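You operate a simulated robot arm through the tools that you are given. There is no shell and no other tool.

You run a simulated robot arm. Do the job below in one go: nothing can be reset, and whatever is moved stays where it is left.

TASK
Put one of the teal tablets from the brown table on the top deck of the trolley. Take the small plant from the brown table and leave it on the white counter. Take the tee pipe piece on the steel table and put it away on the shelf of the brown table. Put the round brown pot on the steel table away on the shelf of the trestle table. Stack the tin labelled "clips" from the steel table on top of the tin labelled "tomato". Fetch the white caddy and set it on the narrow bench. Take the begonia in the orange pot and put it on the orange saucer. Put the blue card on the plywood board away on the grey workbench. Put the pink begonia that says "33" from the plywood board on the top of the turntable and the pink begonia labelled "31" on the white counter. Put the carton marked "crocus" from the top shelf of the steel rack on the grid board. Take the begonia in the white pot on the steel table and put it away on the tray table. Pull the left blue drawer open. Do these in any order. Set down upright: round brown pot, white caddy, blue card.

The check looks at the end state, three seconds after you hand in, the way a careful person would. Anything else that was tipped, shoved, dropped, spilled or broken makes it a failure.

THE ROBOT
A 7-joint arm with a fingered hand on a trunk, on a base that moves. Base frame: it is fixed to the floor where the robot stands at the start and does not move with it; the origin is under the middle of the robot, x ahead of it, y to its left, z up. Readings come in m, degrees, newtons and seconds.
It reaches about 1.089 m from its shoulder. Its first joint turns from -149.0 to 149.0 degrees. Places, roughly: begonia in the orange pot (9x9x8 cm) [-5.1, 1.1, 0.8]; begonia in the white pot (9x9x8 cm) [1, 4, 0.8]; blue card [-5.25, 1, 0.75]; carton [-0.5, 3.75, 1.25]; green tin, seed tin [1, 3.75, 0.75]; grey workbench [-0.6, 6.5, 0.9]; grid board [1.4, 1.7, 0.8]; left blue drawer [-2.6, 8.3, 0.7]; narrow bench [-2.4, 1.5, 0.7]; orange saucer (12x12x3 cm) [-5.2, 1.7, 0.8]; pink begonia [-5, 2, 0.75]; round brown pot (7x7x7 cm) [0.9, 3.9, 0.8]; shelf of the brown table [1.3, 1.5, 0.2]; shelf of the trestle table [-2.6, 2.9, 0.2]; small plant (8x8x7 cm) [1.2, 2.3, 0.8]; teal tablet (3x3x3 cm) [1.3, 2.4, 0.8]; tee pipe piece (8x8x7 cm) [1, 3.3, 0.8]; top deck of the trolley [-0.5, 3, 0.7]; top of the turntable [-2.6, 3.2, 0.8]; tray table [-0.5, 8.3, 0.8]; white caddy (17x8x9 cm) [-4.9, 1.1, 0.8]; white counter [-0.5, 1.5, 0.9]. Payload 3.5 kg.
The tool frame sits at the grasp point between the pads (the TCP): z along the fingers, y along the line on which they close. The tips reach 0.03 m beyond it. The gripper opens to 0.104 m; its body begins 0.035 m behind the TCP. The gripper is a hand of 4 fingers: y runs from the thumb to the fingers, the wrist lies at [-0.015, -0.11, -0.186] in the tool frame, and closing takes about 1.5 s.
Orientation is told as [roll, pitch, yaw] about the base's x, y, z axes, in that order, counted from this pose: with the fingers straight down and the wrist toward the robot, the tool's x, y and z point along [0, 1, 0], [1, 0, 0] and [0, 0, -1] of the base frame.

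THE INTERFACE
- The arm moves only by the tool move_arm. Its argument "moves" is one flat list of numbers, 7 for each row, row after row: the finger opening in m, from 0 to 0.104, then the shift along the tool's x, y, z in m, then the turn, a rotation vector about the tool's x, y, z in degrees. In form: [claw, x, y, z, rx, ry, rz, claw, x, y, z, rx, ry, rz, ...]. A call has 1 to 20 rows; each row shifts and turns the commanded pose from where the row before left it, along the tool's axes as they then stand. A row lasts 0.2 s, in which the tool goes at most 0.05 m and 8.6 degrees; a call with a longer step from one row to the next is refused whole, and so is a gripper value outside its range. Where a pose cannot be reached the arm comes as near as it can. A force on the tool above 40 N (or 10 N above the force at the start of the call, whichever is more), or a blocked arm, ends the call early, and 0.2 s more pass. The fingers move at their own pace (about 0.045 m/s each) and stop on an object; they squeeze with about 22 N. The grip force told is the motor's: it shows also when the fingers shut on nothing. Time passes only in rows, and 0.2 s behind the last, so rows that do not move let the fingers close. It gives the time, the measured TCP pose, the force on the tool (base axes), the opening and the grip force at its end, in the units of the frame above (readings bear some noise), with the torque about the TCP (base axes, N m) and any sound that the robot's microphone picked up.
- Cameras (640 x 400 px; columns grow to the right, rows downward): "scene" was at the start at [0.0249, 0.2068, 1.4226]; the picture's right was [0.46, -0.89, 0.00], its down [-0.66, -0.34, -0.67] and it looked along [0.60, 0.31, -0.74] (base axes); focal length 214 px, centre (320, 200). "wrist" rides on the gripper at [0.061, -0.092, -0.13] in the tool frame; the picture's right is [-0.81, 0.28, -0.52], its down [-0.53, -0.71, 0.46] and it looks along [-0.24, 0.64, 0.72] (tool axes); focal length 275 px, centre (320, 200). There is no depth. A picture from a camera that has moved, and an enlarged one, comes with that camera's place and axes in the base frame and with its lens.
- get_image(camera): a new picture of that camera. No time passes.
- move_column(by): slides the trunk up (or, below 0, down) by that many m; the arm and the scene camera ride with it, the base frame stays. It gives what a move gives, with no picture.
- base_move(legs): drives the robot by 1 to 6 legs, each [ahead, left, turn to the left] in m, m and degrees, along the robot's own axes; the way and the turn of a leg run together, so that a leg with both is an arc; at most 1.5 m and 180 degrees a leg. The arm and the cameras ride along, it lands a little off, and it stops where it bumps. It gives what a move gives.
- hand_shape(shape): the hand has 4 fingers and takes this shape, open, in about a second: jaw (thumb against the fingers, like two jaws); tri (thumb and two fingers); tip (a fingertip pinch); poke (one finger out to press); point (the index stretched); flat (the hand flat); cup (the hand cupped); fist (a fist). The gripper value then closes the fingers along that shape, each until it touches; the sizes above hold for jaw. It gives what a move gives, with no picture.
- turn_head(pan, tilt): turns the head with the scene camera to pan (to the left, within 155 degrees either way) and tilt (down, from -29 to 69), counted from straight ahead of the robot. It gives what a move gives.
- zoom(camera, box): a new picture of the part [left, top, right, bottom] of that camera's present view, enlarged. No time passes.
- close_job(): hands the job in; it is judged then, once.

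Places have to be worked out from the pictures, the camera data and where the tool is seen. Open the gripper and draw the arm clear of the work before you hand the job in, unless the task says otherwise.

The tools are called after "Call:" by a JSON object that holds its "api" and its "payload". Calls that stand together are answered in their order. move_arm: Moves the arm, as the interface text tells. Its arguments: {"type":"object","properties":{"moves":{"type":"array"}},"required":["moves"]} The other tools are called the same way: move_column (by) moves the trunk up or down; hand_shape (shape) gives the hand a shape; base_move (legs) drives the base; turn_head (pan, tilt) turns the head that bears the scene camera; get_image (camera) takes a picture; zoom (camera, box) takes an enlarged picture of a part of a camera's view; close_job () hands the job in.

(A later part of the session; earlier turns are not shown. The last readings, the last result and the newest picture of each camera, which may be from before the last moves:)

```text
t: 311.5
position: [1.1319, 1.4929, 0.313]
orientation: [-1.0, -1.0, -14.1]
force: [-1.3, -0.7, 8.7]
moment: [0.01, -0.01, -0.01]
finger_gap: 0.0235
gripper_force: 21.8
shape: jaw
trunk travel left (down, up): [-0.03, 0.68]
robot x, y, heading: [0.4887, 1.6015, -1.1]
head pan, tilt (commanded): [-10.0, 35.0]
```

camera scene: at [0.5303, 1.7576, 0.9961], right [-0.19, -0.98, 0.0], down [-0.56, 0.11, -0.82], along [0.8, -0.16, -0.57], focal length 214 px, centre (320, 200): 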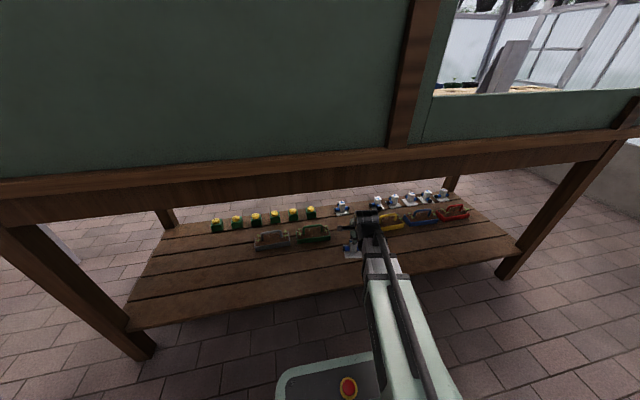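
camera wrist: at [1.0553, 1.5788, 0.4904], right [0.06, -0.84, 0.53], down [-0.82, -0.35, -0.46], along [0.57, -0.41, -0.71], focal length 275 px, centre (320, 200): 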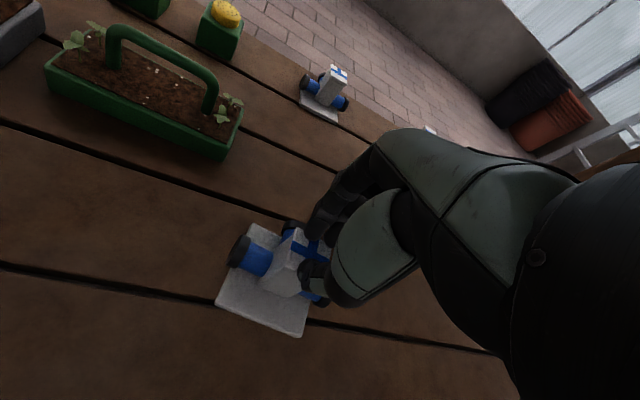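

The plate touches the shelf at z 0.313. I open the hand fully.

Call:
{"api": "move_arm", "payload": {"moves": [0.03, 0, 0, 0, 0, 0, 0, 0.045, 0, 0, 0, 0, 0, 0, 0.06, 0, 0, 0, 0, 0, 0, 0.08, 0, 0, 0, 0, 0, 0, 0.104, 0, 0, 0, 0, 0, 0, 0.104, 0, 0, 0, 0, 0, 0, 0.104, 0, 0, 0, 0, 0, 0]}}

Call:
{"api": "get_image", "payload": {"camera": "wrist"}}

```text
t: 313.1
position: [1.1309, 1.4938, 0.3114]
orientation: [-0.9, -0.9, -14.0]
force: [0.1, 0.6, -0.1]
moment: [-0.01, -0.01, 0.01]
finger_gap: 0.1035
gripper_force: 0.0
shape: jaw
trunk travel left (down, up): [-0.03, 0.68]
robot x, y, heading: [0.4884, 1.603, -1.2]
head pan, tilt (commanded): [-10.0, 35.0]
```

```text
taken
camera wrist: at [1.0556, 1.5776, 0.4406], right [0.06, -0.84, 0.53], down [-0.82, -0.35, -0.46], along [0.57, -0.41, -0.71], focal length 275 px, centre (320, 200)
```

wrist: 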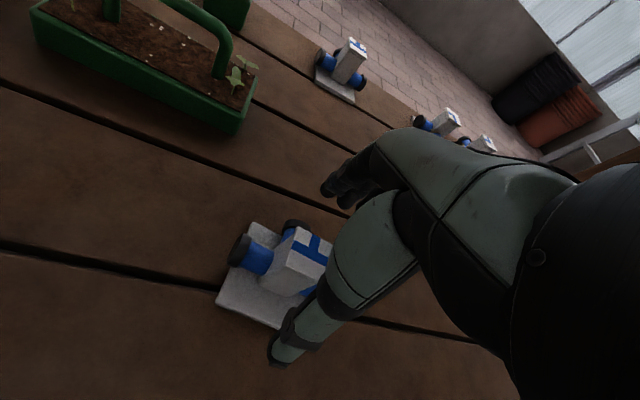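

The tee stands free on the shelf. I lift the hand 7 cm, back out, and confirm.

Call:
{"api": "move_arm", "payload": {"moves": [0.104, 0, 0, -0.02, 0, 0, 0, 0.104, 0, 0, -0.025, 0, 0, 0, 0.104, 0, 0, -0.025, 0, 0, 0]}}

Call:
{"api": "base_move", "payload": {"legs": [[-0.2, 0, 0]]}}

Call:
{"api": "get_image", "payload": {"camera": "scene"}}

```text
t: 313.9
position: [1.1299, 1.4953, 0.3812]
orientation: [-1.0, -0.7, -14.1]
force: [-0.4, 0.7, 0.9]
moment: [0.01, 0.01, 0.03]
finger_gap: 0.1037
gripper_force: 0.1
shape: jaw
trunk travel left (down, up): [-0.03, 0.68]
robot x, y, heading: [0.4847, 1.6016, -1.2]
head pan, tilt (commanded): [-10.0, 35.0]
```

```text
t: 315.5
position: [0.9305, 1.4983, 0.3823]
orientation: [-1.0, -0.9, -14.1]
force: [0.3, -0.2, -0.1]
moment: [-0.02, 0.01, -0.02]
finger_gap: 0.1038
gripper_force: 0.0
shape: jaw
trunk travel left (down, up): [-0.03, 0.68]
robot x, y, heading: [0.2851, 1.6067, -1.2]
head pan, tilt (commanded): [-10.0, 35.0]
```

```text
taken
camera scene: at [0.3301, 1.7615, 0.9961], right [-0.19, -0.98, 0.0], down [-0.56, 0.11, -0.82], along [0.8, -0.16, -0.57], focal length 214 px, centre (320, 200)
```

scene: 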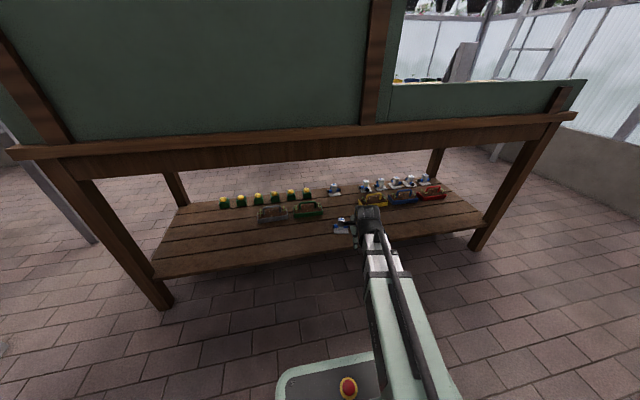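

The tee rests on the shelf. Next the white-pot begonia: I turn north, raise the trunk and drive up the aisle to the steel table.

Call:
{"api": "base_move", "payload": {"legs": [[0, 0, 91]]}}

Call:
{"api": "move_column", "payload": {"by": 0.4}}

Call:
{"api": "move_column", "payload": {"by": 0.28}}

Call:
{"api": "base_move", "payload": {"legs": [[1.3, 0, 0], [1.1, 0, 0]]}}

```text
t: 319.7
position: [0.3845, 2.2533, 0.3811]
orientation: [-0.9, -0.8, 76.9]
force: [-1.4, -0.4, 0.8]
moment: [0.01, -0.02, 0.0]
finger_gap: 0.1034
gripper_force: 0.1
shape: jaw
trunk travel left (down, up): [-0.03, 0.68]
robot x, y, heading: [0.2867, 1.6064, 89.7]
head pan, tilt (commanded): [-10.0, 35.0]
```

```text
t: 323.6
position: [0.3845, 2.253, 0.7824]
orientation: [-0.9, -0.9, 76.9]
force: [-0.2, 0.4, -0.1]
moment: [-0.02, 0.02, -0.02]
finger_gap: 0.1036
gripper_force: 0.0
shape: jaw
trunk travel left (down, up): [-0.43, 0.28]
robot x, y, heading: [0.2872, 1.6084, 89.6]
head pan, tilt (commanded): [-10.0, 35.0]
```

```text
t: 326.4
position: [0.3849, 2.2534, 1.0613]
orientation: [-0.9, -0.9, 76.8]
force: [0.1, 0.7, -0.2]
moment: [-0.01, -0.01, -0.03]
finger_gap: 0.1035
gripper_force: 0.1
shape: jaw
trunk travel left (down, up): [-0.71, 0.0]
robot x, y, heading: [0.2843, 1.6058, 89.6]
head pan, tilt (commanded): [-10.0, 35.0]
```

```text
t: 338.2
position: [0.3655, 4.6671, 1.0626]
orientation: [-0.9, -1.0, 77.7]
force: [0.2, 0.2, -0.1]
moment: [-0.03, -0.03, 0.01]
finger_gap: 0.1037
gripper_force: 0.0
shape: jaw
trunk travel left (down, up): [-0.71, 0.0]
robot x, y, heading: [0.2747, 4.0205, 90.7]
head pan, tilt (commanded): [-10.0, 35.0]
```

I turn to face the table; the hand stays above the plants at z≈1.06.

Call:
{"api": "base_move", "payload": {"legs": [[0, 0.05, -90.7]]}}

Call:
{"api": "turn_head", "payload": {"pan": -5, "tilt": 50}}

Call:
{"api": "get_image", "payload": {"camera": "scene"}}

Call:
{"api": "get_image", "payload": {"camera": "wrist"}}

```text
t: 342.4
position: [0.8926, 3.9602, 1.0624]
orientation: [-0.8, -0.8, -12.5]
force: [-0.4, -0.1, 0.0]
moment: [-0.02, -0.02, -0.02]
finger_gap: 0.1037
gripper_force: 0.0
shape: jaw
trunk travel left (down, up): [-0.71, 0.0]
robot x, y, heading: [0.2442, 4.0521, 0.3]
head pan, tilt (commanded): [-10.0, 35.0]
```

```text
t: 343.2
position: [0.8923, 3.9589, 1.0623]
orientation: [-0.9, -0.9, -12.5]
force: [0.1, -0.2, 0.5]
moment: [-0.04, -0.05, 0.02]
finger_gap: 0.1039
gripper_force: 0.1
shape: jaw
trunk travel left (down, up): [-0.71, 0.0]
robot x, y, heading: [0.2462, 4.0524, 0.4]
head pan, tilt (commanded): [-5.0, 50.0]
```

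```text
taken
camera scene: at [0.2755, 4.2142, 1.6544], right [-0.08, -1.0, 0.0], down [-0.76, 0.06, -0.64], along [0.64, -0.05, -0.77], focal length 214 px, centre (320, 200)
```

scene: 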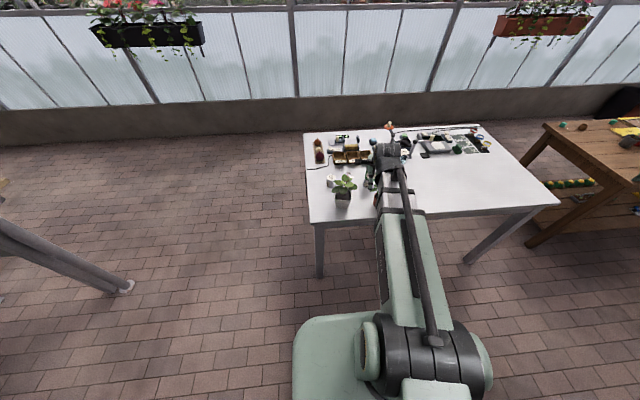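

```text
taken
camera wrist: at [0.8148, 4.0412, 1.1904], right [0.09, -0.84, 0.53], down [-0.81, -0.37, -0.46], along [0.58, -0.39, -0.71], focal length 275 px, centre (320, 200)
```

wrist: 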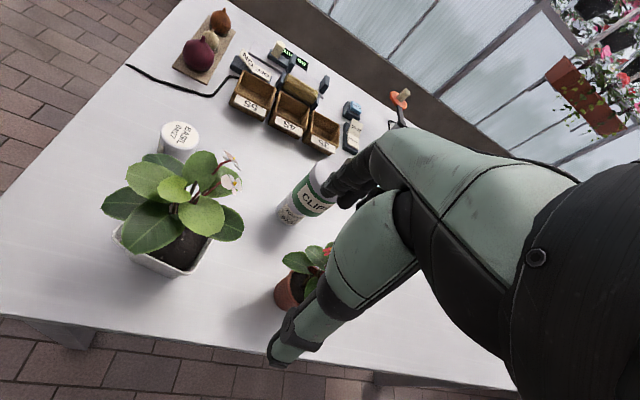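

Call:
{"api": "zoom", "payload": {"camera": "wrist", "box": [80, 130, 272, 290]}}

Call:
{"api": "zoom", "payload": {"camera": "scene", "box": [300, 150, 400, 220]}}

```text
2.50 times, centred on (176, 210) of wrist
camera zoom: at [0.8148, 4.0412, 1.1904], right [0.09, -0.84, 0.53], down [-0.81, -0.37, -0.46], along [0.58, -0.39, -0.71], focal length 688 px, centre (680, 175)
```

zoom: 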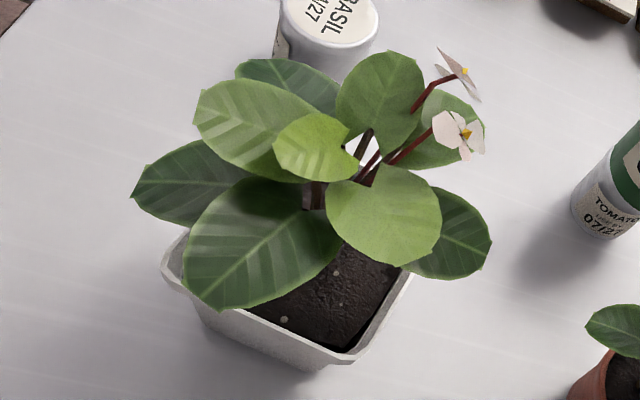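

```text
5.71 times, centred on (350, 185) of scene
camera zoom: at [0.2755, 4.2142, 1.6544], right [-0.08, -1.0, 0.0], down [-0.76, 0.06, -0.64], along [0.64, -0.05, -0.77], focal length 1226 px, centre (149, 286)
```

zoom: 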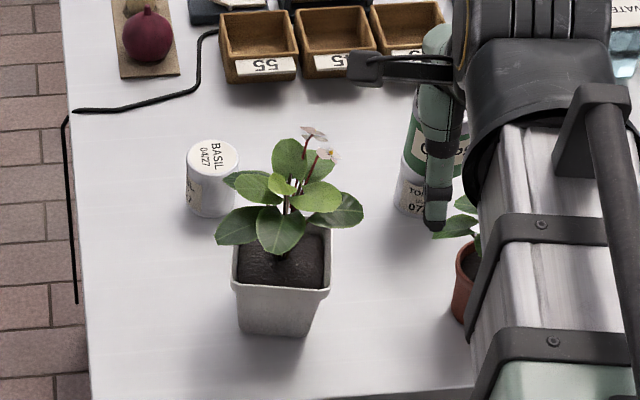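

The white pot's rim is about 8.2 cm square, turned about -13°, centre ≈ (0.953, 4.046), rim z≈0.878. The hand yaw already matches; I move over it.

Call:
{"api": "move_arm", "payload": {"moves": [0.104, 0.0327, 0.0135, 0, 0, 0, 0, 0.104, 0.0327, 0.0135, 0, 0, 0, 0, 0.104, 0.0327, 0.0135, 0, 0, 0, 0.5]}}

Call:
{"api": "get_image", "payload": {"camera": "wrist"}}

Call:
{"api": "zoom", "payload": {"camera": "wrist", "box": [120, 220, 344, 400]}}

```text
t: 344.0
position: [0.9544, 4.0472, 1.0617]
orientation: [-0.8, -0.9, -13.0]
force: [-0.3, -0.5, -0.7]
moment: [-0.01, 0.02, 0.0]
finger_gap: 0.1036
gripper_force: 0.1
shape: jaw
trunk travel left (down, up): [-0.71, 0.0]
robot x, y, heading: [0.2437, 4.0531, 0.3]
head pan, tilt (commanded): [-5.0, 50.0]
```

```text
taken
camera wrist: at [0.8775, 4.13, 1.1898], right [0.08, -0.84, 0.53], down [-0.81, -0.37, -0.46], along [0.58, -0.4, -0.71], focal length 275 px, centre (320, 200)
```

wrist: 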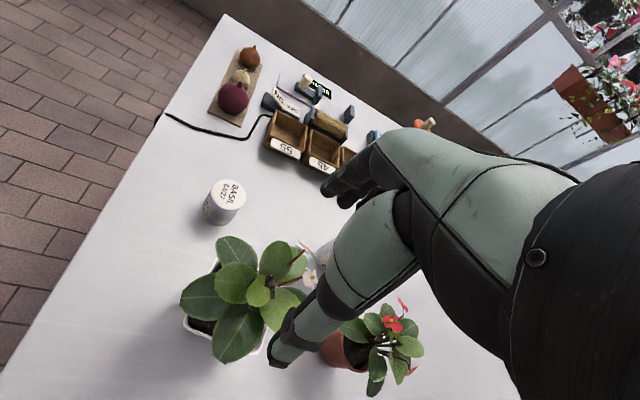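

```text
2.22 times, centred on (232, 310) of wrist
camera zoom: at [0.8775, 4.13, 1.1898], right [0.08, -0.84, 0.53], down [-0.81, -0.37, -0.46], along [0.58, -0.4, -0.71], focal length 612 px, centre (516, -44)
```

zoom: 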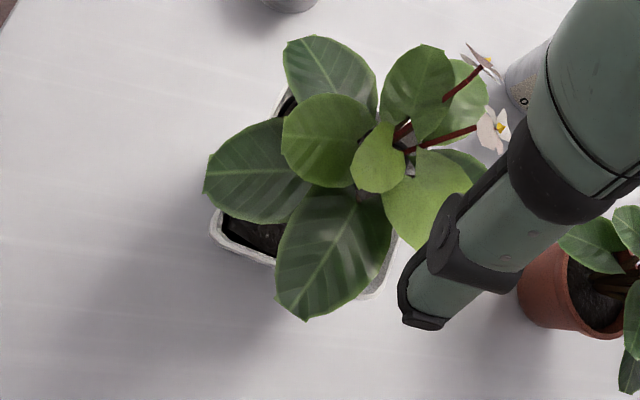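

Alignment is within a few millimetres. I descend to z≈0.925 first and check the force against the foliage.

Call:
{"api": "move_arm", "payload": {"moves": [0.104, 0, -0.003, 0.045, 0, 0, 0, 0.104, 0, 0, 0.045, 0, 0, 0, 0.104, 0, 0, 0.045, 0, 0, 0]}}

Call:
{"api": "get_image", "payload": {"camera": "wrist"}}

```text
t: 344.8
position: [0.9526, 4.0441, 0.9256]
orientation: [-0.9, -0.9, -13.0]
force: [0.7, 0.1, -0.5]
moment: [0.03, 0.0, -0.02]
finger_gap: 0.1036
gripper_force: 0.1
shape: jaw
trunk travel left (down, up): [-0.71, 0.0]
robot x, y, heading: [0.246, 4.0528, 0.3]
head pan, tilt (commanded): [-5.0, 50.0]
```

```text
taken
camera wrist: at [0.8757, 4.1269, 1.0537], right [0.08, -0.84, 0.53], down [-0.81, -0.37, -0.46], along [0.58, -0.4, -0.71], focal length 275 px, centre (320, 200)
```

wrist: 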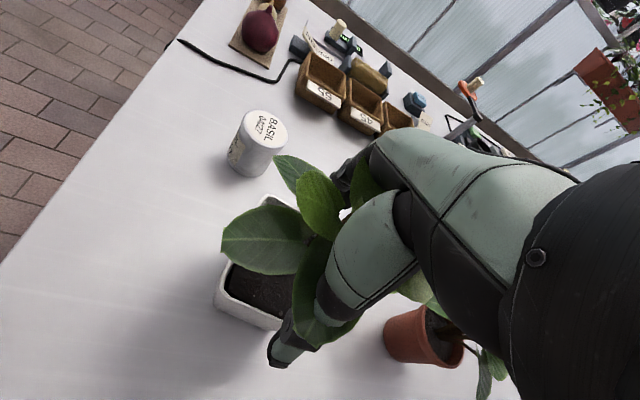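

No force from the leaves. I check the thumb against the rim with a zoom before going lower.

Call:
{"api": "zoom", "payload": {"camera": "wrist", "box": [200, 180, 400, 380]}}

```text
2.00 times, centred on (300, 280) of wrist
camera zoom: at [0.8757, 4.1269, 1.0537], right [0.08, -0.84, 0.53], down [-0.81, -0.37, -0.46], along [0.58, -0.4, -0.71], focal length 551 px, centre (360, 40)
```

zoom: 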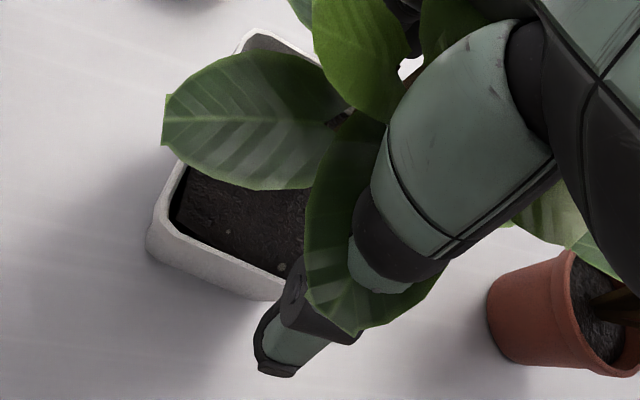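

The pot is centred. I go down to z≈0.868 and close.

Call:
{"api": "move_arm", "payload": {"moves": [0.104, 0, 0.001, 0.02, 0, 0, 0, 0.104, 0, 0, 0.02, 0, 0, 0, 0.104, 0, 0, 0.017, 0, 0, 0]}}

```text
t: 345.6
position: [0.9536, 4.0435, 0.8692]
orientation: [-0.8, -1.0, -13.0]
force: [3.1, 0.3, 7.5]
moment: [0.02, -0.12, 0.0]
finger_gap: 0.1041
gripper_force: 0.0
shape: jaw
trunk travel left (down, up): [-0.71, 0.0]
robot x, y, heading: [0.2459, 4.0498, 0.4]
head pan, tilt (commanded): [-5.0, 50.0]
```

There is 7.5 N of contact now. I look before closing.

Call:
{"api": "get_image", "payload": {"camera": "wrist"}}

Call:
{"api": "zoom", "payload": {"camera": "scene", "box": [300, 140, 440, 230]}}

```text
taken
camera wrist: at [0.8762, 4.1256, 0.998], right [0.08, -0.84, 0.53], down [-0.81, -0.37, -0.46], along [0.58, -0.4, -0.71], focal length 275 px, centre (320, 200)
```

wrist: 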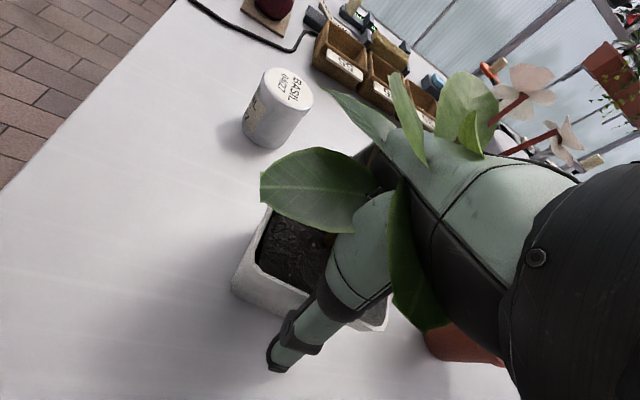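

```text
4.44 times, centred on (370, 185) of scene
camera zoom: at [0.2746, 4.2143, 1.6546], right [-0.08, -1.0, 0.0], down [-0.76, 0.06, -0.64], along [0.64, -0.05, -0.77], focal length 953 px, centre (98, 267)
```

zoom: 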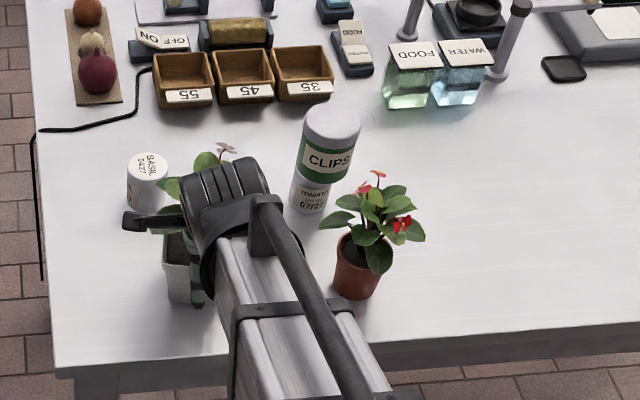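

The pot stands straight with the hand around it. I ease up 4 mm and close the hand.

Call:
{"api": "move_arm", "payload": {"moves": [0.104, 0, 0, -0.004, 0, 0, 0, 0.09, 0, 0, 0, 0, 0, 0, 0.075, 0, 0, 0, 0, 0, 0, 0.06, 0, 0, 0, 0, 0, 0, 0.05, 0, 0, 0, 0, 0, 0, 0.05, 0, 0, 0, 0, 0, 0, 0.05, 0, 0, 0, 0, 0, 0]}}

Call:
{"api": "get_image", "payload": {"camera": "wrist"}}

```text
t: 347.2
position: [0.9541, 4.0429, 0.8724]
orientation: [-0.9, -0.8, -13.0]
force: [-0.1, 0.2, -0.2]
moment: [-0.03, 0.0, 0.04]
finger_gap: 0.0759
gripper_force: 21.9
shape: jaw
trunk travel left (down, up): [-0.71, 0.0]
robot x, y, heading: [0.2439, 4.0515, 0.3]
head pan, tilt (commanded): [-5.0, 50.0]
```

```text
taken
camera wrist: at [0.8766, 4.1259, 1.0011], right [0.08, -0.84, 0.53], down [-0.81, -0.37, -0.46], along [0.58, -0.4, -0.71], focal length 275 px, centre (320, 200)
```

wrist: 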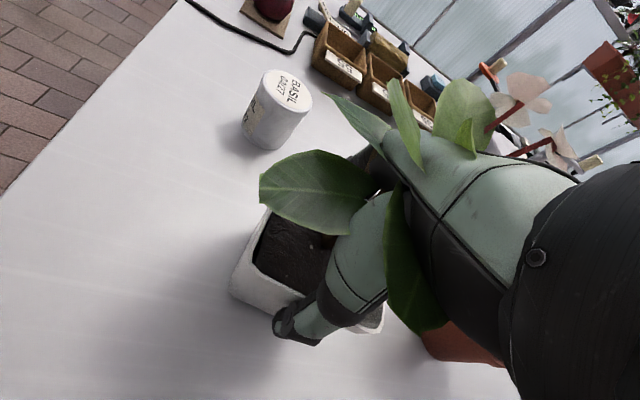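

Held at 7.6 cm with 22 N. I lift and check.

Call:
{"api": "move_arm", "payload": {"moves": [0.05, 0, 0, -0.01, 0, 0, 0, 0.05, 0, 0, -0.02, 0, 0, 0, 0.05, 0, 0, -0.03, 0, 0, 0, 0.05, 0, 0, -0.04, 0, 0, 0, 0.05, 0, 0, -0.04, 0, 0, 0, 0.05, 0, 0, -0.04, 0, 0, 0]}}

Call:
{"api": "get_image", "payload": {"camera": "wrist"}}

Call:
{"api": "zoom", "payload": {"camera": "scene", "box": [300, 120, 440, 230]}}

```text
t: 348.6
position: [0.951, 4.047, 1.0532]
orientation: [-0.9, -0.9, -13.0]
force: [-0.2, 0.6, -3.6]
moment: [0.03, 0.02, 0.0]
finger_gap: 0.0758
gripper_force: 22.0
shape: jaw
trunk travel left (down, up): [-0.71, 0.0]
robot x, y, heading: [0.249, 4.054, 0.4]
head pan, tilt (commanded): [-5.0, 50.0]
```

```text
taken
camera wrist: at [0.8739, 4.1291, 1.1812], right [0.08, -0.84, 0.53], down [-0.81, -0.37, -0.46], along [0.58, -0.4, -0.71], focal length 275 px, centre (320, 200)
```

wrist: 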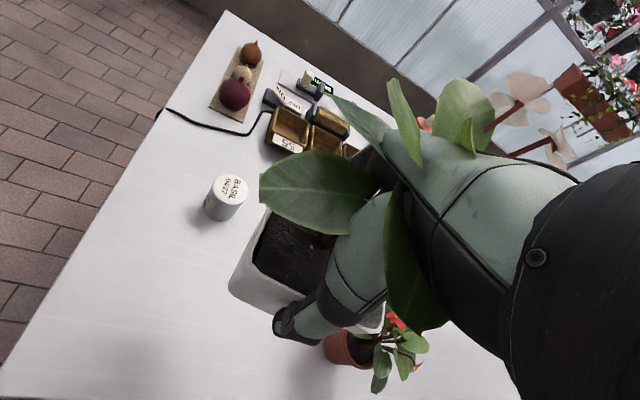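

```text
3.64 times, centred on (370, 175) of scene
camera zoom: at [0.2754, 4.2142, 1.6543], right [-0.08, -1.0, 0.0], down [-0.76, 0.06, -0.64], along [0.64, -0.05, -0.77], focal length 780 px, centre (138, 291)
```

zoom: 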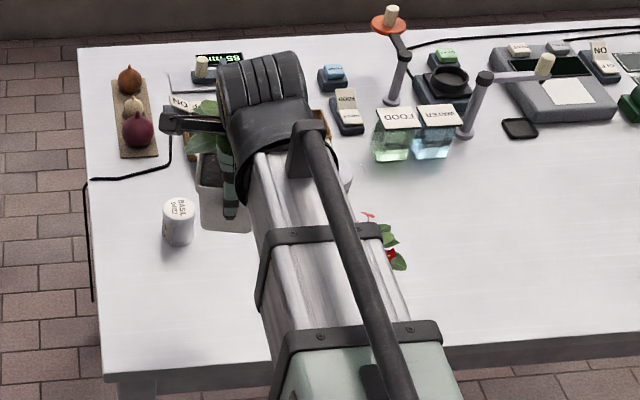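

The pot is held securely (3.6 N). I raise it, turn north and look up the aisle.

Call:
{"api": "move_arm", "payload": {"moves": [0.05, 0, 0, -0.04, 0, 0, 0, 0.05, 0, 0, -0.04, 0, 0, 0]}}

Call:
{"api": "base_move", "payload": {"legs": [[0.05, 0, 90]]}}

Call:
{"api": "turn_head", "payload": {"pan": 10, "tilt": 20}}

Call:
{"api": "get_image", "payload": {"camera": "scene"}}

```text
t: 349.2
position: [0.9491, 4.0483, 1.1337]
orientation: [-1.0, -0.9, -12.9]
force: [0.0, -0.2, -3.2]
moment: [-0.04, 0.04, -0.01]
finger_gap: 0.076
gripper_force: 22.4
shape: jaw
trunk travel left (down, up): [-0.71, 0.0]
robot x, y, heading: [0.2437, 4.0494, 0.0]
head pan, tilt (commanded): [-5.0, 50.0]
```

```text
t: 353.4
position: [0.2806, 4.7867, 1.132]
orientation: [-1.0, -0.8, 76.9]
force: [0.4, -0.4, -2.9]
moment: [0.04, 0.0, 0.0]
finger_gap: 0.0756
gripper_force: 22.0
shape: jaw
trunk travel left (down, up): [-0.71, 0.0]
robot x, y, heading: [0.275, 4.0829, 90.3]
head pan, tilt (commanded): [-5.0, 50.0]
```

```text
t: 354.4
position: [0.2789, 4.7866, 1.1325]
orientation: [-0.9, -0.8, 77.0]
force: [-0.5, -0.6, -2.7]
moment: [0.0, 0.0, 0.02]
finger_gap: 0.0754
gripper_force: 21.5
shape: jaw
trunk travel left (down, up): [-0.71, 0.0]
robot x, y, heading: [0.2795, 4.0834, 90.0]
head pan, tilt (commanded): [10.0, 20.0]
```

```text
taken
camera scene: at [0.0898, 4.1282, 1.6999], right [0.98, 0.18, 0.0], down [0.06, -0.34, -0.94], along [-0.17, 0.92, -0.34], focal length 214 px, centre (320, 200)
```

scene: 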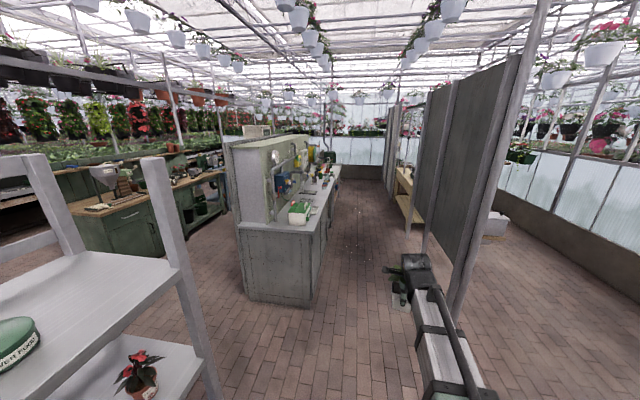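

The aisle between the grey workbench (x ≤ -0.29) and the curtains (x ≥ 0.94) is clear. I drive north.

Call:
{"api": "base_move", "payload": {"legs": [[1.4, -0.04, 0], [1.3, 0, 0]]}}

Call:
{"api": "turn_head", "payload": {"pan": 25, "tilt": 25}}

Call:
{"api": "get_image", "payload": {"camera": "scene"}}

Call:
{"api": "turn_head", "payload": {"pan": 80, "tilt": 35}}

Call:
{"api": "get_image", "payload": {"camera": "scene"}}

```text
t: 367.4
position: [0.2661, 7.4757, 1.1319]
orientation: [-0.9, -0.8, 77.8]
force: [-0.1, -0.5, -2.7]
moment: [0.0, -0.01, 0.0]
finger_gap: 0.0756
gripper_force: 21.6
shape: jaw
trunk travel left (down, up): [-0.71, 0.0]
robot x, y, heading: [0.2716, 6.7679, 91.1]
head pan, tilt (commanded): [10.0, 20.0]
```

```text
t: 368.2
position: [0.2673, 7.4758, 1.1314]
orientation: [-1.0, -0.9, 77.8]
force: [-0.1, 0.1, -2.5]
moment: [0.01, -0.03, 0.04]
finger_gap: 0.0754
gripper_force: 22.0
shape: jaw
trunk travel left (down, up): [-0.71, 0.0]
robot x, y, heading: [0.2687, 6.7716, 90.8]
head pan, tilt (commanded): [25.0, 25.0]
```

```text
taken
camera scene: at [0.0636, 6.805, 1.6919], right [0.9, 0.44, 0.0], down [0.19, -0.38, -0.91], along [-0.4, 0.81, -0.42], focal length 214 px, centre (320, 200)
```

scene: 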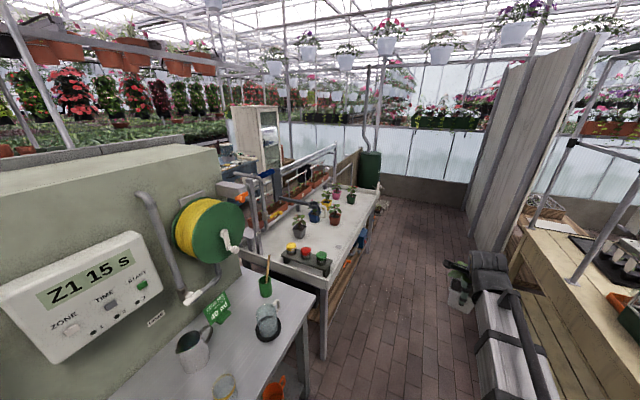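

```text
t: 369.4
position: [0.2666, 7.4772, 1.1324]
orientation: [-0.9, -0.9, 77.8]
force: [0.1, -0.7, -3.2]
moment: [0.04, 0.01, 0.03]
finger_gap: 0.0754
gripper_force: 21.9
shape: jaw
trunk travel left (down, up): [-0.71, 0.0]
robot x, y, heading: [0.2718, 6.7709, 91.0]
head pan, tilt (commanded): [80.0, 35.0]
```

```text
taken
camera scene: at [0.0173, 6.7358, 1.6761], right [0.15, 0.99, 0.0], down [0.57, -0.09, -0.82], along [-0.81, 0.13, -0.57], focal length 214 px, centre (320, 200)
```

scene: 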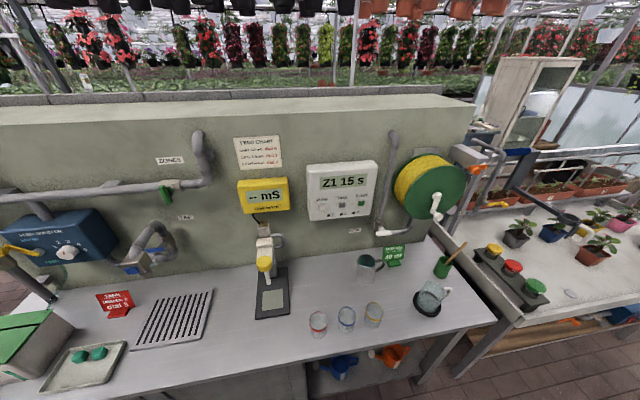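

The tray table begins just north of the workbench. I drive on to face it.

Call:
{"api": "base_move", "payload": {"legs": [[1.3, -0.05, -1]]}}

Call:
{"api": "turn_head", "payload": {"pan": 90, "tilt": 40}}

Call:
{"api": "get_image", "payload": {"camera": "scene"}}

Call:
{"api": "turn_head", "payload": {"pan": 60, "tilt": 25}}

Call:
{"api": "get_image", "payload": {"camera": "scene"}}

```text
t: 375.9
position: [0.3004, 8.7627, 1.1323]
orientation: [-0.9, -0.8, 77.3]
force: [-0.7, 0.5, -3.1]
moment: [0.02, -0.02, -0.01]
finger_gap: 0.0754
gripper_force: 22.0
shape: jaw
trunk travel left (down, up): [-0.71, 0.0]
robot x, y, heading: [0.2985, 8.059, 90.6]
head pan, tilt (commanded): [80.0, 35.0]
```

```text
t: 376.6
position: [0.3013, 8.7625, 1.1336]
orientation: [-0.9, -0.9, 77.3]
force: [0.5, -1.0, -2.9]
moment: [-0.01, 0.01, -0.01]
finger_gap: 0.0756
gripper_force: 22.4
shape: jaw
trunk travel left (down, up): [-0.71, 0.0]
robot x, y, heading: [0.3026, 8.0542, 90.6]
head pan, tilt (commanded): [90.0, 40.0]
```

```text
taken
camera scene: at [0.047, 8.0101, 1.6686], right [-0.01, 1.0, 0.0], down [0.64, 0.01, -0.77], along [-0.77, -0.01, -0.64], focal length 214 px, centre (320, 200)
```

scene: 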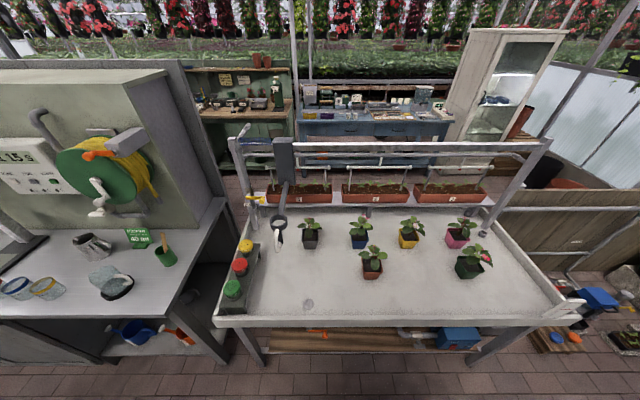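

```text
t: 377.6
position: [0.2997, 8.7634, 1.1329]
orientation: [-0.8, -0.9, 77.3]
force: [0.6, -0.6, -2.3]
moment: [-0.02, 0.02, 0.01]
finger_gap: 0.0752
gripper_force: 21.8
shape: jaw
trunk travel left (down, up): [-0.71, 0.0]
robot x, y, heading: [0.3018, 8.0566, 90.8]
head pan, tilt (commanded): [60.0, 25.0]
```

```text
taken
camera scene: at [0.0516, 8.0561, 1.6918], right [0.49, 0.87, 0.0], down [0.37, -0.21, -0.91], along [-0.79, 0.44, -0.42], focal length 214 px, centre (320, 200)
```

scene: 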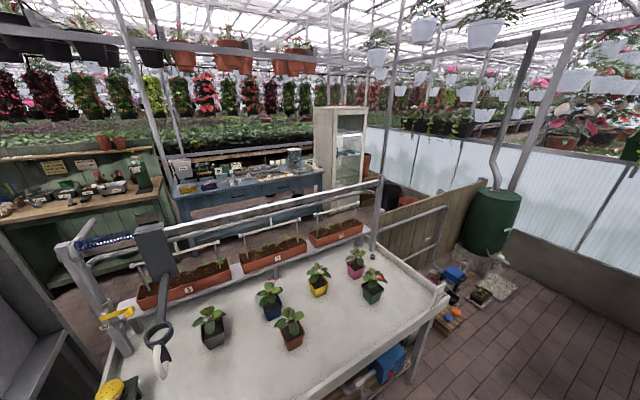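

The tray table has a free place between the pots, about (-0.42, 8.46), inside its low rim. I drive up 0.4 m and turn west with the pot held high.

Call:
{"api": "base_move", "payload": {"legs": [[0.4, 0, 0], [0, 0, 89.3]]}}

Call:
{"api": "turn_head", "payload": {"pan": 15, "tilt": 45}}

Call:
{"api": "get_image", "payload": {"camera": "scene"}}

Call:
{"api": "get_image", "payload": {"camera": "wrist"}}

```text
t: 383.9
position: [-0.4087, 8.4574, 1.1322]
orientation: [-0.9, -0.7, 167.2]
force: [0.9, -0.4, -3.4]
moment: [-0.02, 0.01, 0.0]
finger_gap: 0.0749
gripper_force: 21.9
shape: jaw
trunk travel left (down, up): [-0.71, 0.0]
robot x, y, heading: [0.2976, 8.4545, -179.8]
head pan, tilt (commanded): [60.0, 25.0]
```

```text
t: 385.0
position: [-0.4082, 8.458, 1.1313]
orientation: [-0.9, -0.8, 167.1]
force: [-0.4, 0.7, -3.1]
moment: [0.0, 0.0, 0.01]
finger_gap: 0.0753
gripper_force: 21.6
shape: jaw
trunk travel left (down, up): [-0.71, 0.0]
robot x, y, heading: [0.2988, 8.4543, -179.3]
head pan, tilt (commanded): [15.0, 45.0]
```

```text
taken
camera scene: at [0.2641, 8.2656, 1.6613], right [-0.27, 0.96, 0.0], down [0.68, 0.19, -0.71], along [-0.68, -0.19, -0.71], focal length 214 px, centre (320, 200)
```

scene: 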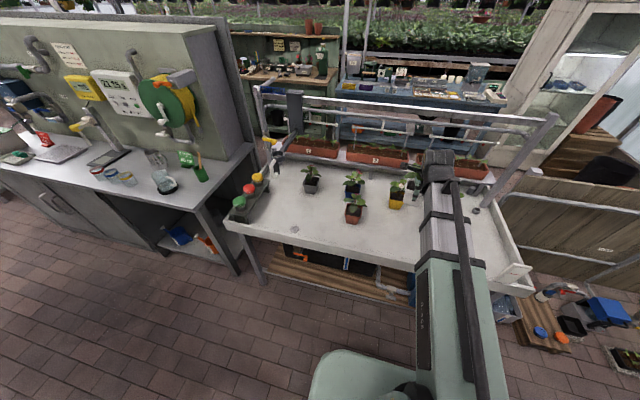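

```text
taken
camera wrist: at [-0.3316, 8.3758, 1.2608], right [-0.08, 0.84, 0.53], down [0.81, 0.37, -0.46], along [-0.58, 0.39, -0.71], focal length 275 px, centre (320, 200)
```

wrist: 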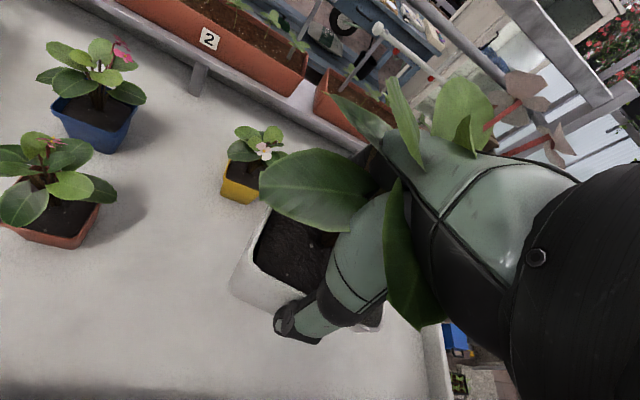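

The free spot lies right below. I shift 2 cm deeper and lower to z≈0.90.

Call:
{"api": "move_arm", "payload": {"moves": [0.05, 0, 0.01, 0.045, 0, 0, 0, 0.05, 0, 0.01, 0.045, 0, 0, 0, 0.05, 0, 0, 0.046, 0, 0, 0, 0.05, 0, 0, 0.046, 0, 0, 0, 0.05, 0, 0, 0.035, 0, 0, 0]}}

Call:
{"api": "get_image", "payload": {"camera": "wrist"}}

```text
t: 386.2
position: [-0.4296, 8.4664, 0.9158]
orientation: [-0.8, -0.9, 167.0]
force: [-0.6, 0.0, -3.6]
moment: [0.0, 0.01, -0.01]
finger_gap: 0.0751
gripper_force: 21.8
shape: jaw
trunk travel left (down, up): [-0.71, 0.0]
robot x, y, heading: [0.2983, 8.4583, -179.5]
head pan, tilt (commanded): [15.0, 45.0]
```

```text
taken
camera wrist: at [-0.3533, 8.3844, 1.0436], right [-0.08, 0.84, 0.53], down [0.81, 0.37, -0.46], along [-0.58, 0.39, -0.71], focal length 275 px, centre (320, 200)
```

wrist: 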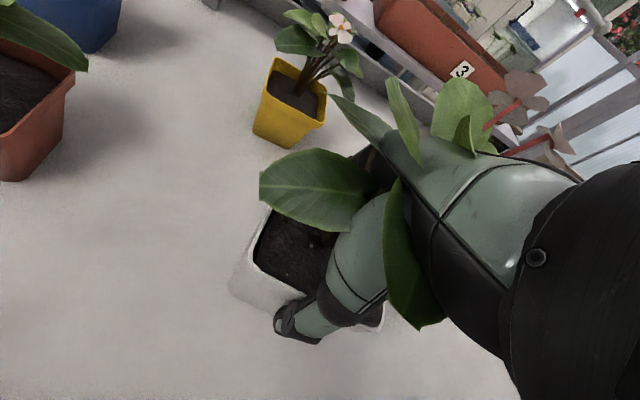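

Clear all round. I lower in small steps until contact.

Call:
{"api": "move_arm", "payload": {"moves": [0.05, 0, 0, 0.012, 0, 0, 0, 0.05, 0, 0, 0.01, 0, 0, 0]}}

```text
t: 386.8
position: [-0.4314, 8.4676, 0.8937]
orientation: [-0.9, -0.9, 167.0]
force: [-0.4, -0.1, -3.4]
moment: [0.02, 0.02, -0.03]
finger_gap: 0.075
gripper_force: 21.8
shape: jaw
trunk travel left (down, up): [-0.71, 0.0]
robot x, y, heading: [0.2982, 8.4608, -179.5]
head pan, tilt (commanded): [15.0, 45.0]
```

Call:
{"api": "move_arm", "payload": {"moves": [0.05, 0, 0, 0.006, 0, 0, 0, 0.05, 0, 0, 0.004, 0, 0, 0]}}

```text
t: 387.4
position: [-0.4308, 8.4672, 0.8833]
orientation: [-0.9, -0.7, 167.1]
force: [-0.4, -0.9, -2.3]
moment: [0.02, -0.01, 0.0]
finger_gap: 0.0752
gripper_force: 21.8
shape: jaw
trunk travel left (down, up): [-0.71, 0.0]
robot x, y, heading: [0.2966, 8.4579, -179.6]
head pan, tilt (commanded): [15.0, 45.0]
```

Call:
{"api": "move_arm", "payload": {"moves": [0.05, 0, 0, 0.004, 0, 0, 0, 0.05, 0, 0, 0.003, 0, 0, 0]}}

```text
t: 388.0
position: [-0.4313, 8.4672, 0.8768]
orientation: [-1.0, -0.9, 167.1]
force: [-0.2, -0.3, -3.3]
moment: [0.03, 0.01, 0.0]
finger_gap: 0.0751
gripper_force: 21.7
shape: jaw
trunk travel left (down, up): [-0.71, 0.0]
robot x, y, heading: [0.2942, 8.4598, -179.4]
head pan, tilt (commanded): [15.0, 45.0]
```

Call:
{"api": "move_arm", "payload": {"moves": [0.05, 0, 0, 0.004, 0, 0, 0, 0.05, 0, 0, 0.003, 0, 0, 0]}}

```text
t: 388.6
position: [-0.4303, 8.4673, 0.8692]
orientation: [-0.9, -0.8, 167.2]
force: [0.1, -1.2, -3.1]
moment: [0.01, -0.01, -0.01]
finger_gap: 0.0753
gripper_force: 22.2
shape: jaw
trunk travel left (down, up): [-0.71, 0.0]
robot x, y, heading: [0.2962, 8.4543, -179.9]
head pan, tilt (commanded): [15.0, 45.0]
```

Call:
{"api": "move_arm", "payload": {"moves": [0.05, 0, 0, 0.004, 0, 0, 0, 0.05, 0, 0, 0.003, 0, 0, 0]}}

```text
t: 389.2
position: [-0.4302, 8.4682, 0.8623]
orientation: [-0.9, -0.8, 167.1]
force: [0.0, -0.3, -2.6]
moment: [0.03, 0.03, 0.02]
finger_gap: 0.075
gripper_force: 22.2
shape: jaw
trunk travel left (down, up): [-0.71, 0.0]
robot x, y, heading: [0.2968, 8.4578, -179.7]
head pan, tilt (commanded): [15.0, 45.0]
```

Call:
{"api": "move_arm", "payload": {"moves": [0.05, 0, 0, 0.004, 0, 0, 0, 0.05, 0, 0, 0.004, 0, 0, 0]}}

Call:
{"api": "get_image", "payload": {"camera": "wrist"}}

```text
t: 389.8
position: [-0.4316, 8.4663, 0.8544]
orientation: [-0.8, -0.8, 166.9]
force: [-0.2, -0.3, -2.3]
moment: [0.05, 0.04, 0.01]
finger_gap: 0.0753
gripper_force: 22.3
shape: jaw
trunk travel left (down, up): [-0.71, 0.0]
robot x, y, heading: [0.2947, 8.4558, -179.4]
head pan, tilt (commanded): [15.0, 45.0]
```

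```text
taken
camera wrist: at [-0.3546, 8.385, 0.983], right [-0.08, 0.84, 0.53], down [0.81, 0.37, -0.46], along [-0.58, 0.39, -0.71], focal length 275 px, centre (320, 200)
```

wrist: 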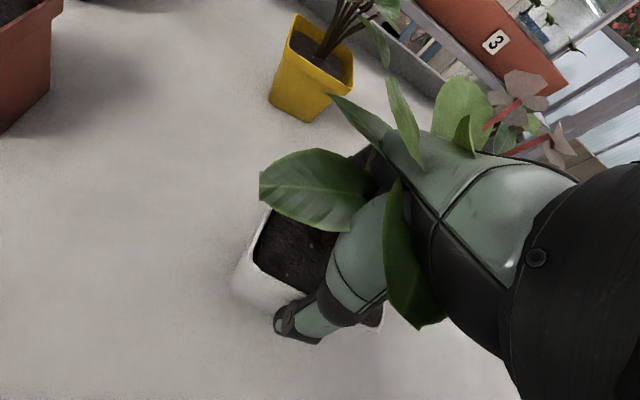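

Call:
{"api": "move_arm", "payload": {"moves": [0.05, 0, 0, 0.004, 0, 0, 0, 0.05, 0, 0, 0.003, 0, 0, 0]}}

```text
t: 390.4
position: [-0.4307, 8.4679, 0.8473]
orientation: [-0.9, -0.8, 167.2]
force: [0.5, 0.8, -3.7]
moment: [-0.01, 0.01, 0.01]
finger_gap: 0.0749
gripper_force: 21.8
shape: jaw
trunk travel left (down, up): [-0.71, 0.0]
robot x, y, heading: [0.2994, 8.4523, -179.1]
head pan, tilt (commanded): [15.0, 45.0]
```

Call:
{"api": "move_arm", "payload": {"moves": [0.05, 0, 0, 0.004, 0, 0, 0, 0.05, 0, 0, 0.003, 0, 0, 0]}}

```text
t: 391.0
position: [-0.4301, 8.4677, 0.8406]
orientation: [-0.9, -0.9, 167.1]
force: [-0.1, 0.5, -2.8]
moment: [0.02, 0.01, -0.01]
finger_gap: 0.0754
gripper_force: 21.8
shape: jaw
trunk travel left (down, up): [-0.71, 0.0]
robot x, y, heading: [0.2938, 8.4561, -179.5]
head pan, tilt (commanded): [15.0, 45.0]
```

The tray floor triangulates to z≈0.768, so contact is imminent. I continue in 2 mm steps.

Call:
{"api": "move_arm", "payload": {"moves": [0.05, 0, 0, 0.002, 0, 0, 0, 0.05, 0, 0, 0.002, 0, 0, 0]}}

```text
t: 391.6
position: [-0.4311, 8.4684, 0.8351]
orientation: [-0.9, -1.0, 167.0]
force: [0.3, 0.4, -3.2]
moment: [-0.03, 0.01, -0.02]
finger_gap: 0.0751
gripper_force: 21.8
shape: jaw
trunk travel left (down, up): [-0.71, 0.0]
robot x, y, heading: [0.2949, 8.4579, -179.3]
head pan, tilt (commanded): [15.0, 45.0]
```

Call:
{"api": "move_arm", "payload": {"moves": [0.05, 0, 0, 0.002, 0, 0, 0, 0.05, 0, 0, 0.002, 0, 0, 0]}}

```text
t: 392.2
position: [-0.4309, 8.4678, 0.8337]
orientation: [-0.9, -1.0, 167.0]
force: [-0.6, -0.7, -1.7]
moment: [0.04, 0.06, 0.0]
finger_gap: 0.0753
gripper_force: 22.2
shape: jaw
trunk travel left (down, up): [-0.71, 0.0]
robot x, y, heading: [0.2978, 8.4545, -179.5]
head pan, tilt (commanded): [15.0, 45.0]
```

Call:
{"api": "move_arm", "payload": {"moves": [0.05, 0, 0, 0.002, 0, 0, 0, 0.05, 0, 0, 0.002, 0, 0, 0]}}

```text
t: 392.8
position: [-0.4304, 8.4678, 0.8312]
orientation: [-0.8, -1.1, 167.1]
force: [1.4, -2.5, 17.8]
moment: [0.19, 0.43, 0.06]
finger_gap: 0.0747
gripper_force: 22.1
shape: jaw
trunk travel left (down, up): [-0.71, 0.0]
robot x, y, heading: [0.2982, 8.4559, -179.6]
head pan, tilt (commanded): [15.0, 45.0]
```

The pot has landed (z 0.831). I ease 2 mm and open fully.

Call:
{"api": "move_arm", "payload": {"moves": [0.05, 0, 0, -0.002, 0, 0, 0, 0.08, 0, 0, 0, 0, 0, 0, 0.09, 0, 0, 0, 0, 0, 0, 0.104, 0, 0, 0, 0, 0, 0, 0.104, 0, 0, 0, 0, 0, 0, 0.104, 0, 0, 0, 0, 0, 0, 0.104, 0, 0, 0, 0, 0, 0]}}

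Call:
{"api": "get_image", "payload": {"camera": "wrist"}}

```text
t: 394.4
position: [-0.4317, 8.4679, 0.8314]
orientation: [-0.9, -0.9, 167.0]
force: [1.1, -0.2, 1.9]
moment: [0.01, 0.01, 0.01]
finger_gap: 0.1039
gripper_force: 0.0
shape: jaw
trunk travel left (down, up): [-0.71, 0.0]
robot x, y, heading: [0.2954, 8.4562, -179.4]
head pan, tilt (commanded): [15.0, 45.0]
```

```text
taken
camera wrist: at [-0.3542, 8.3858, 0.9596], right [-0.08, 0.84, 0.53], down [0.81, 0.37, -0.46], along [-0.58, 0.39, -0.71], focal length 275 px, centre (320, 200)
```

wrist: 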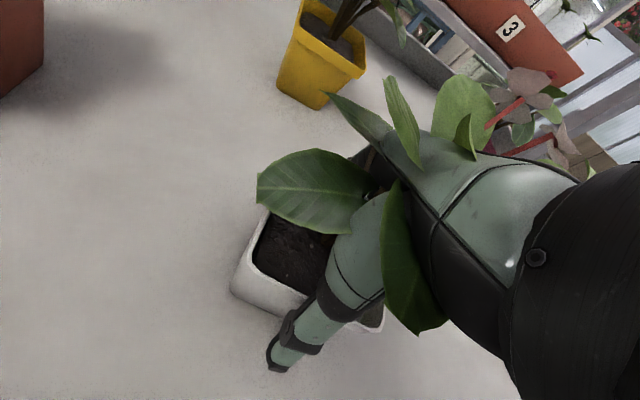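

Released with the gap at 0.104 and no grip force. I rise slowly and check it stays.

Call:
{"api": "move_arm", "payload": {"moves": [0.104, 0, 0, -0.015, 0, 0, 0, 0.104, 0, 0, -0.025, 0, 0, 0, 0.104, 0, 0, -0.045, 0, 0, 0, 0.104, 0, 0, -0.045, 0, 0, 0, 0.104, 0, 0, -0.045, 0, 0, 0, 0.104, 0, 0, -0.045, 0, 0, 0, 0.104, 0, 0, -0.045, 0, 0, 0]}}

Call:
{"api": "get_image", "payload": {"camera": "wrist"}}

Call:
{"api": "turn_head", "payload": {"pan": 0, "tilt": 25}}

Call:
{"api": "get_image", "payload": {"camera": "scene"}}

```text
t: 396.0
position: [-0.4291, 8.465, 1.0964]
orientation: [-0.9, -0.8, 167.1]
force: [-0.1, 0.3, 0.1]
moment: [0.02, -0.02, 0.01]
finger_gap: 0.1038
gripper_force: 0.0
shape: jaw
trunk travel left (down, up): [-0.71, 0.0]
robot x, y, heading: [0.2974, 8.4591, -179.3]
head pan, tilt (commanded): [15.0, 45.0]
```

```text
taken
camera wrist: at [-0.3515, 8.382, 1.225], right [-0.08, 0.84, 0.53], down [0.81, 0.37, -0.46], along [-0.58, 0.39, -0.71], focal length 275 px, centre (320, 200)
```

wrist: 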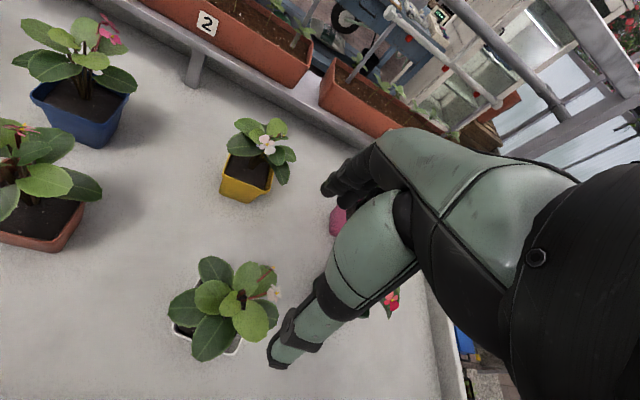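

```text
t: 396.9
position: [-0.4287, 8.4645, 1.096]
orientation: [-0.9, -0.9, 167.1]
force: [0.5, -0.4, 0.8]
moment: [-0.02, 0.01, 0.06]
finger_gap: 0.1043
gripper_force: 0.0
shape: jaw
trunk travel left (down, up): [-0.71, 0.0]
robot x, y, heading: [0.2958, 8.4595, -179.3]
head pan, tilt (commanded): [0.0, 25.0]
```

```text
taken
camera scene: at [0.2506, 8.2865, 1.6918], right [-0.01, 1.0, 0.0], down [0.42, 0.0, -0.91], along [-0.91, -0.01, -0.42], focal length 214 px, centre (320, 200)
```

scene: 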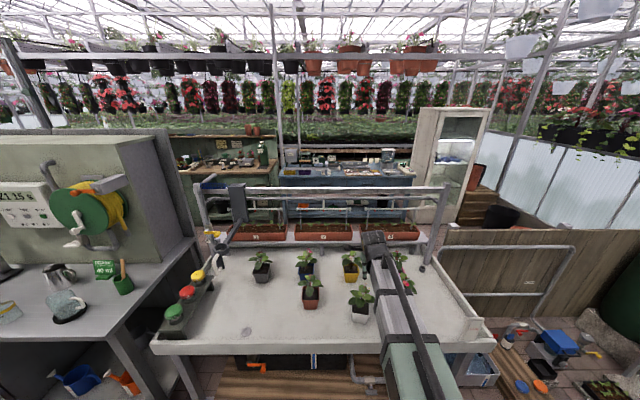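

The white-pot begonia stands in the tray. For the drawer I must go round through the gap south of the workbench: I tuck the arm, turn north and reverse down the aisle.

Call:
{"api": "move_arm", "payload": {"moves": [0.104, 0, -0.04, -0.02, 0, 0, 0, 0.104, 0, -0.04, -0.02, 0, 0, 0, 0.104, 0, -0.03, -0.02, 0, 0, 0]}}

Call:
{"api": "base_move", "payload": {"legs": [[0, 0, -90], [-1.3, 0, 0], [-1.3, 0, 0], [-0.65, 0, 0]]}}

```text
t: 397.6
position: [-0.3185, 8.439, 1.1539]
orientation: [-0.9, -0.9, 167.1]
force: [0.3, 0.0, -0.1]
moment: [0.02, 0.01, 0.02]
finger_gap: 0.1042
gripper_force: 0.0
shape: jaw
trunk travel left (down, up): [-0.71, 0.0]
robot x, y, heading: [0.2974, 8.4586, -179.8]
head pan, tilt (commanded): [0.0, 25.0]
```

```text
t: 417.3
position: [0.2959, 5.8348, 1.1549]
orientation: [-0.8, -0.8, 76.8]
force: [0.2, 0.0, -0.2]
moment: [-0.02, 0.01, 0.01]
finger_gap: 0.1039
gripper_force: 0.0
shape: jaw
trunk travel left (down, up): [-0.71, 0.0]
robot x, y, heading: [0.3088, 5.219, 90.3]
head pan, tilt (commanded): [0.0, 25.0]
```

Call:
{"api": "base_move", "payload": {"legs": [[-0.1, 0, 0], [0, 0, 90]]}}

Call:
{"api": "turn_head", "payload": {"pan": 0, "tilt": 20}}

Call:
{"api": "get_image", "payload": {"camera": "scene"}}

```text
t: 422.3
position: [-0.3054, 5.1013, 1.1536]
orientation: [-1.0, -1.0, 167.3]
force: [0.3, -0.6, 0.7]
moment: [-0.04, 0.0, -0.01]
finger_gap: 0.1038
gripper_force: 0.1
shape: jaw
trunk travel left (down, up): [-0.71, 0.0]
robot x, y, heading: [0.3072, 5.1228, -179.5]
head pan, tilt (commanded): [0.0, 25.0]
```

```text
t: 422.9
position: [-0.3055, 5.1009, 1.1542]
orientation: [-0.9, -0.9, 167.2]
force: [-0.9, -0.8, 0.6]
moment: [0.04, 0.01, 0.01]
finger_gap: 0.1039
gripper_force: 0.1
shape: jaw
trunk travel left (down, up): [-0.71, 0.0]
robot x, y, heading: [0.3105, 5.1142, -179.3]
head pan, tilt (commanded): [0.0, 20.0]
```

```text
taken
camera scene: at [0.2646, 4.9494, 1.6999], right [-0.01, 1.0, 0.0], down [0.34, 0.0, -0.94], along [-0.94, -0.01, -0.34], focal length 214 px, centre (320, 200)
```

scene: 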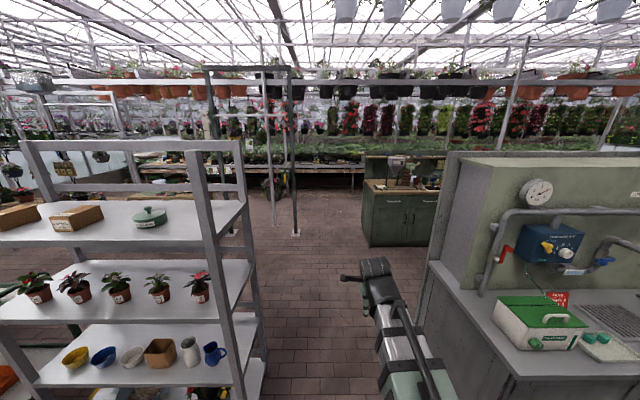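

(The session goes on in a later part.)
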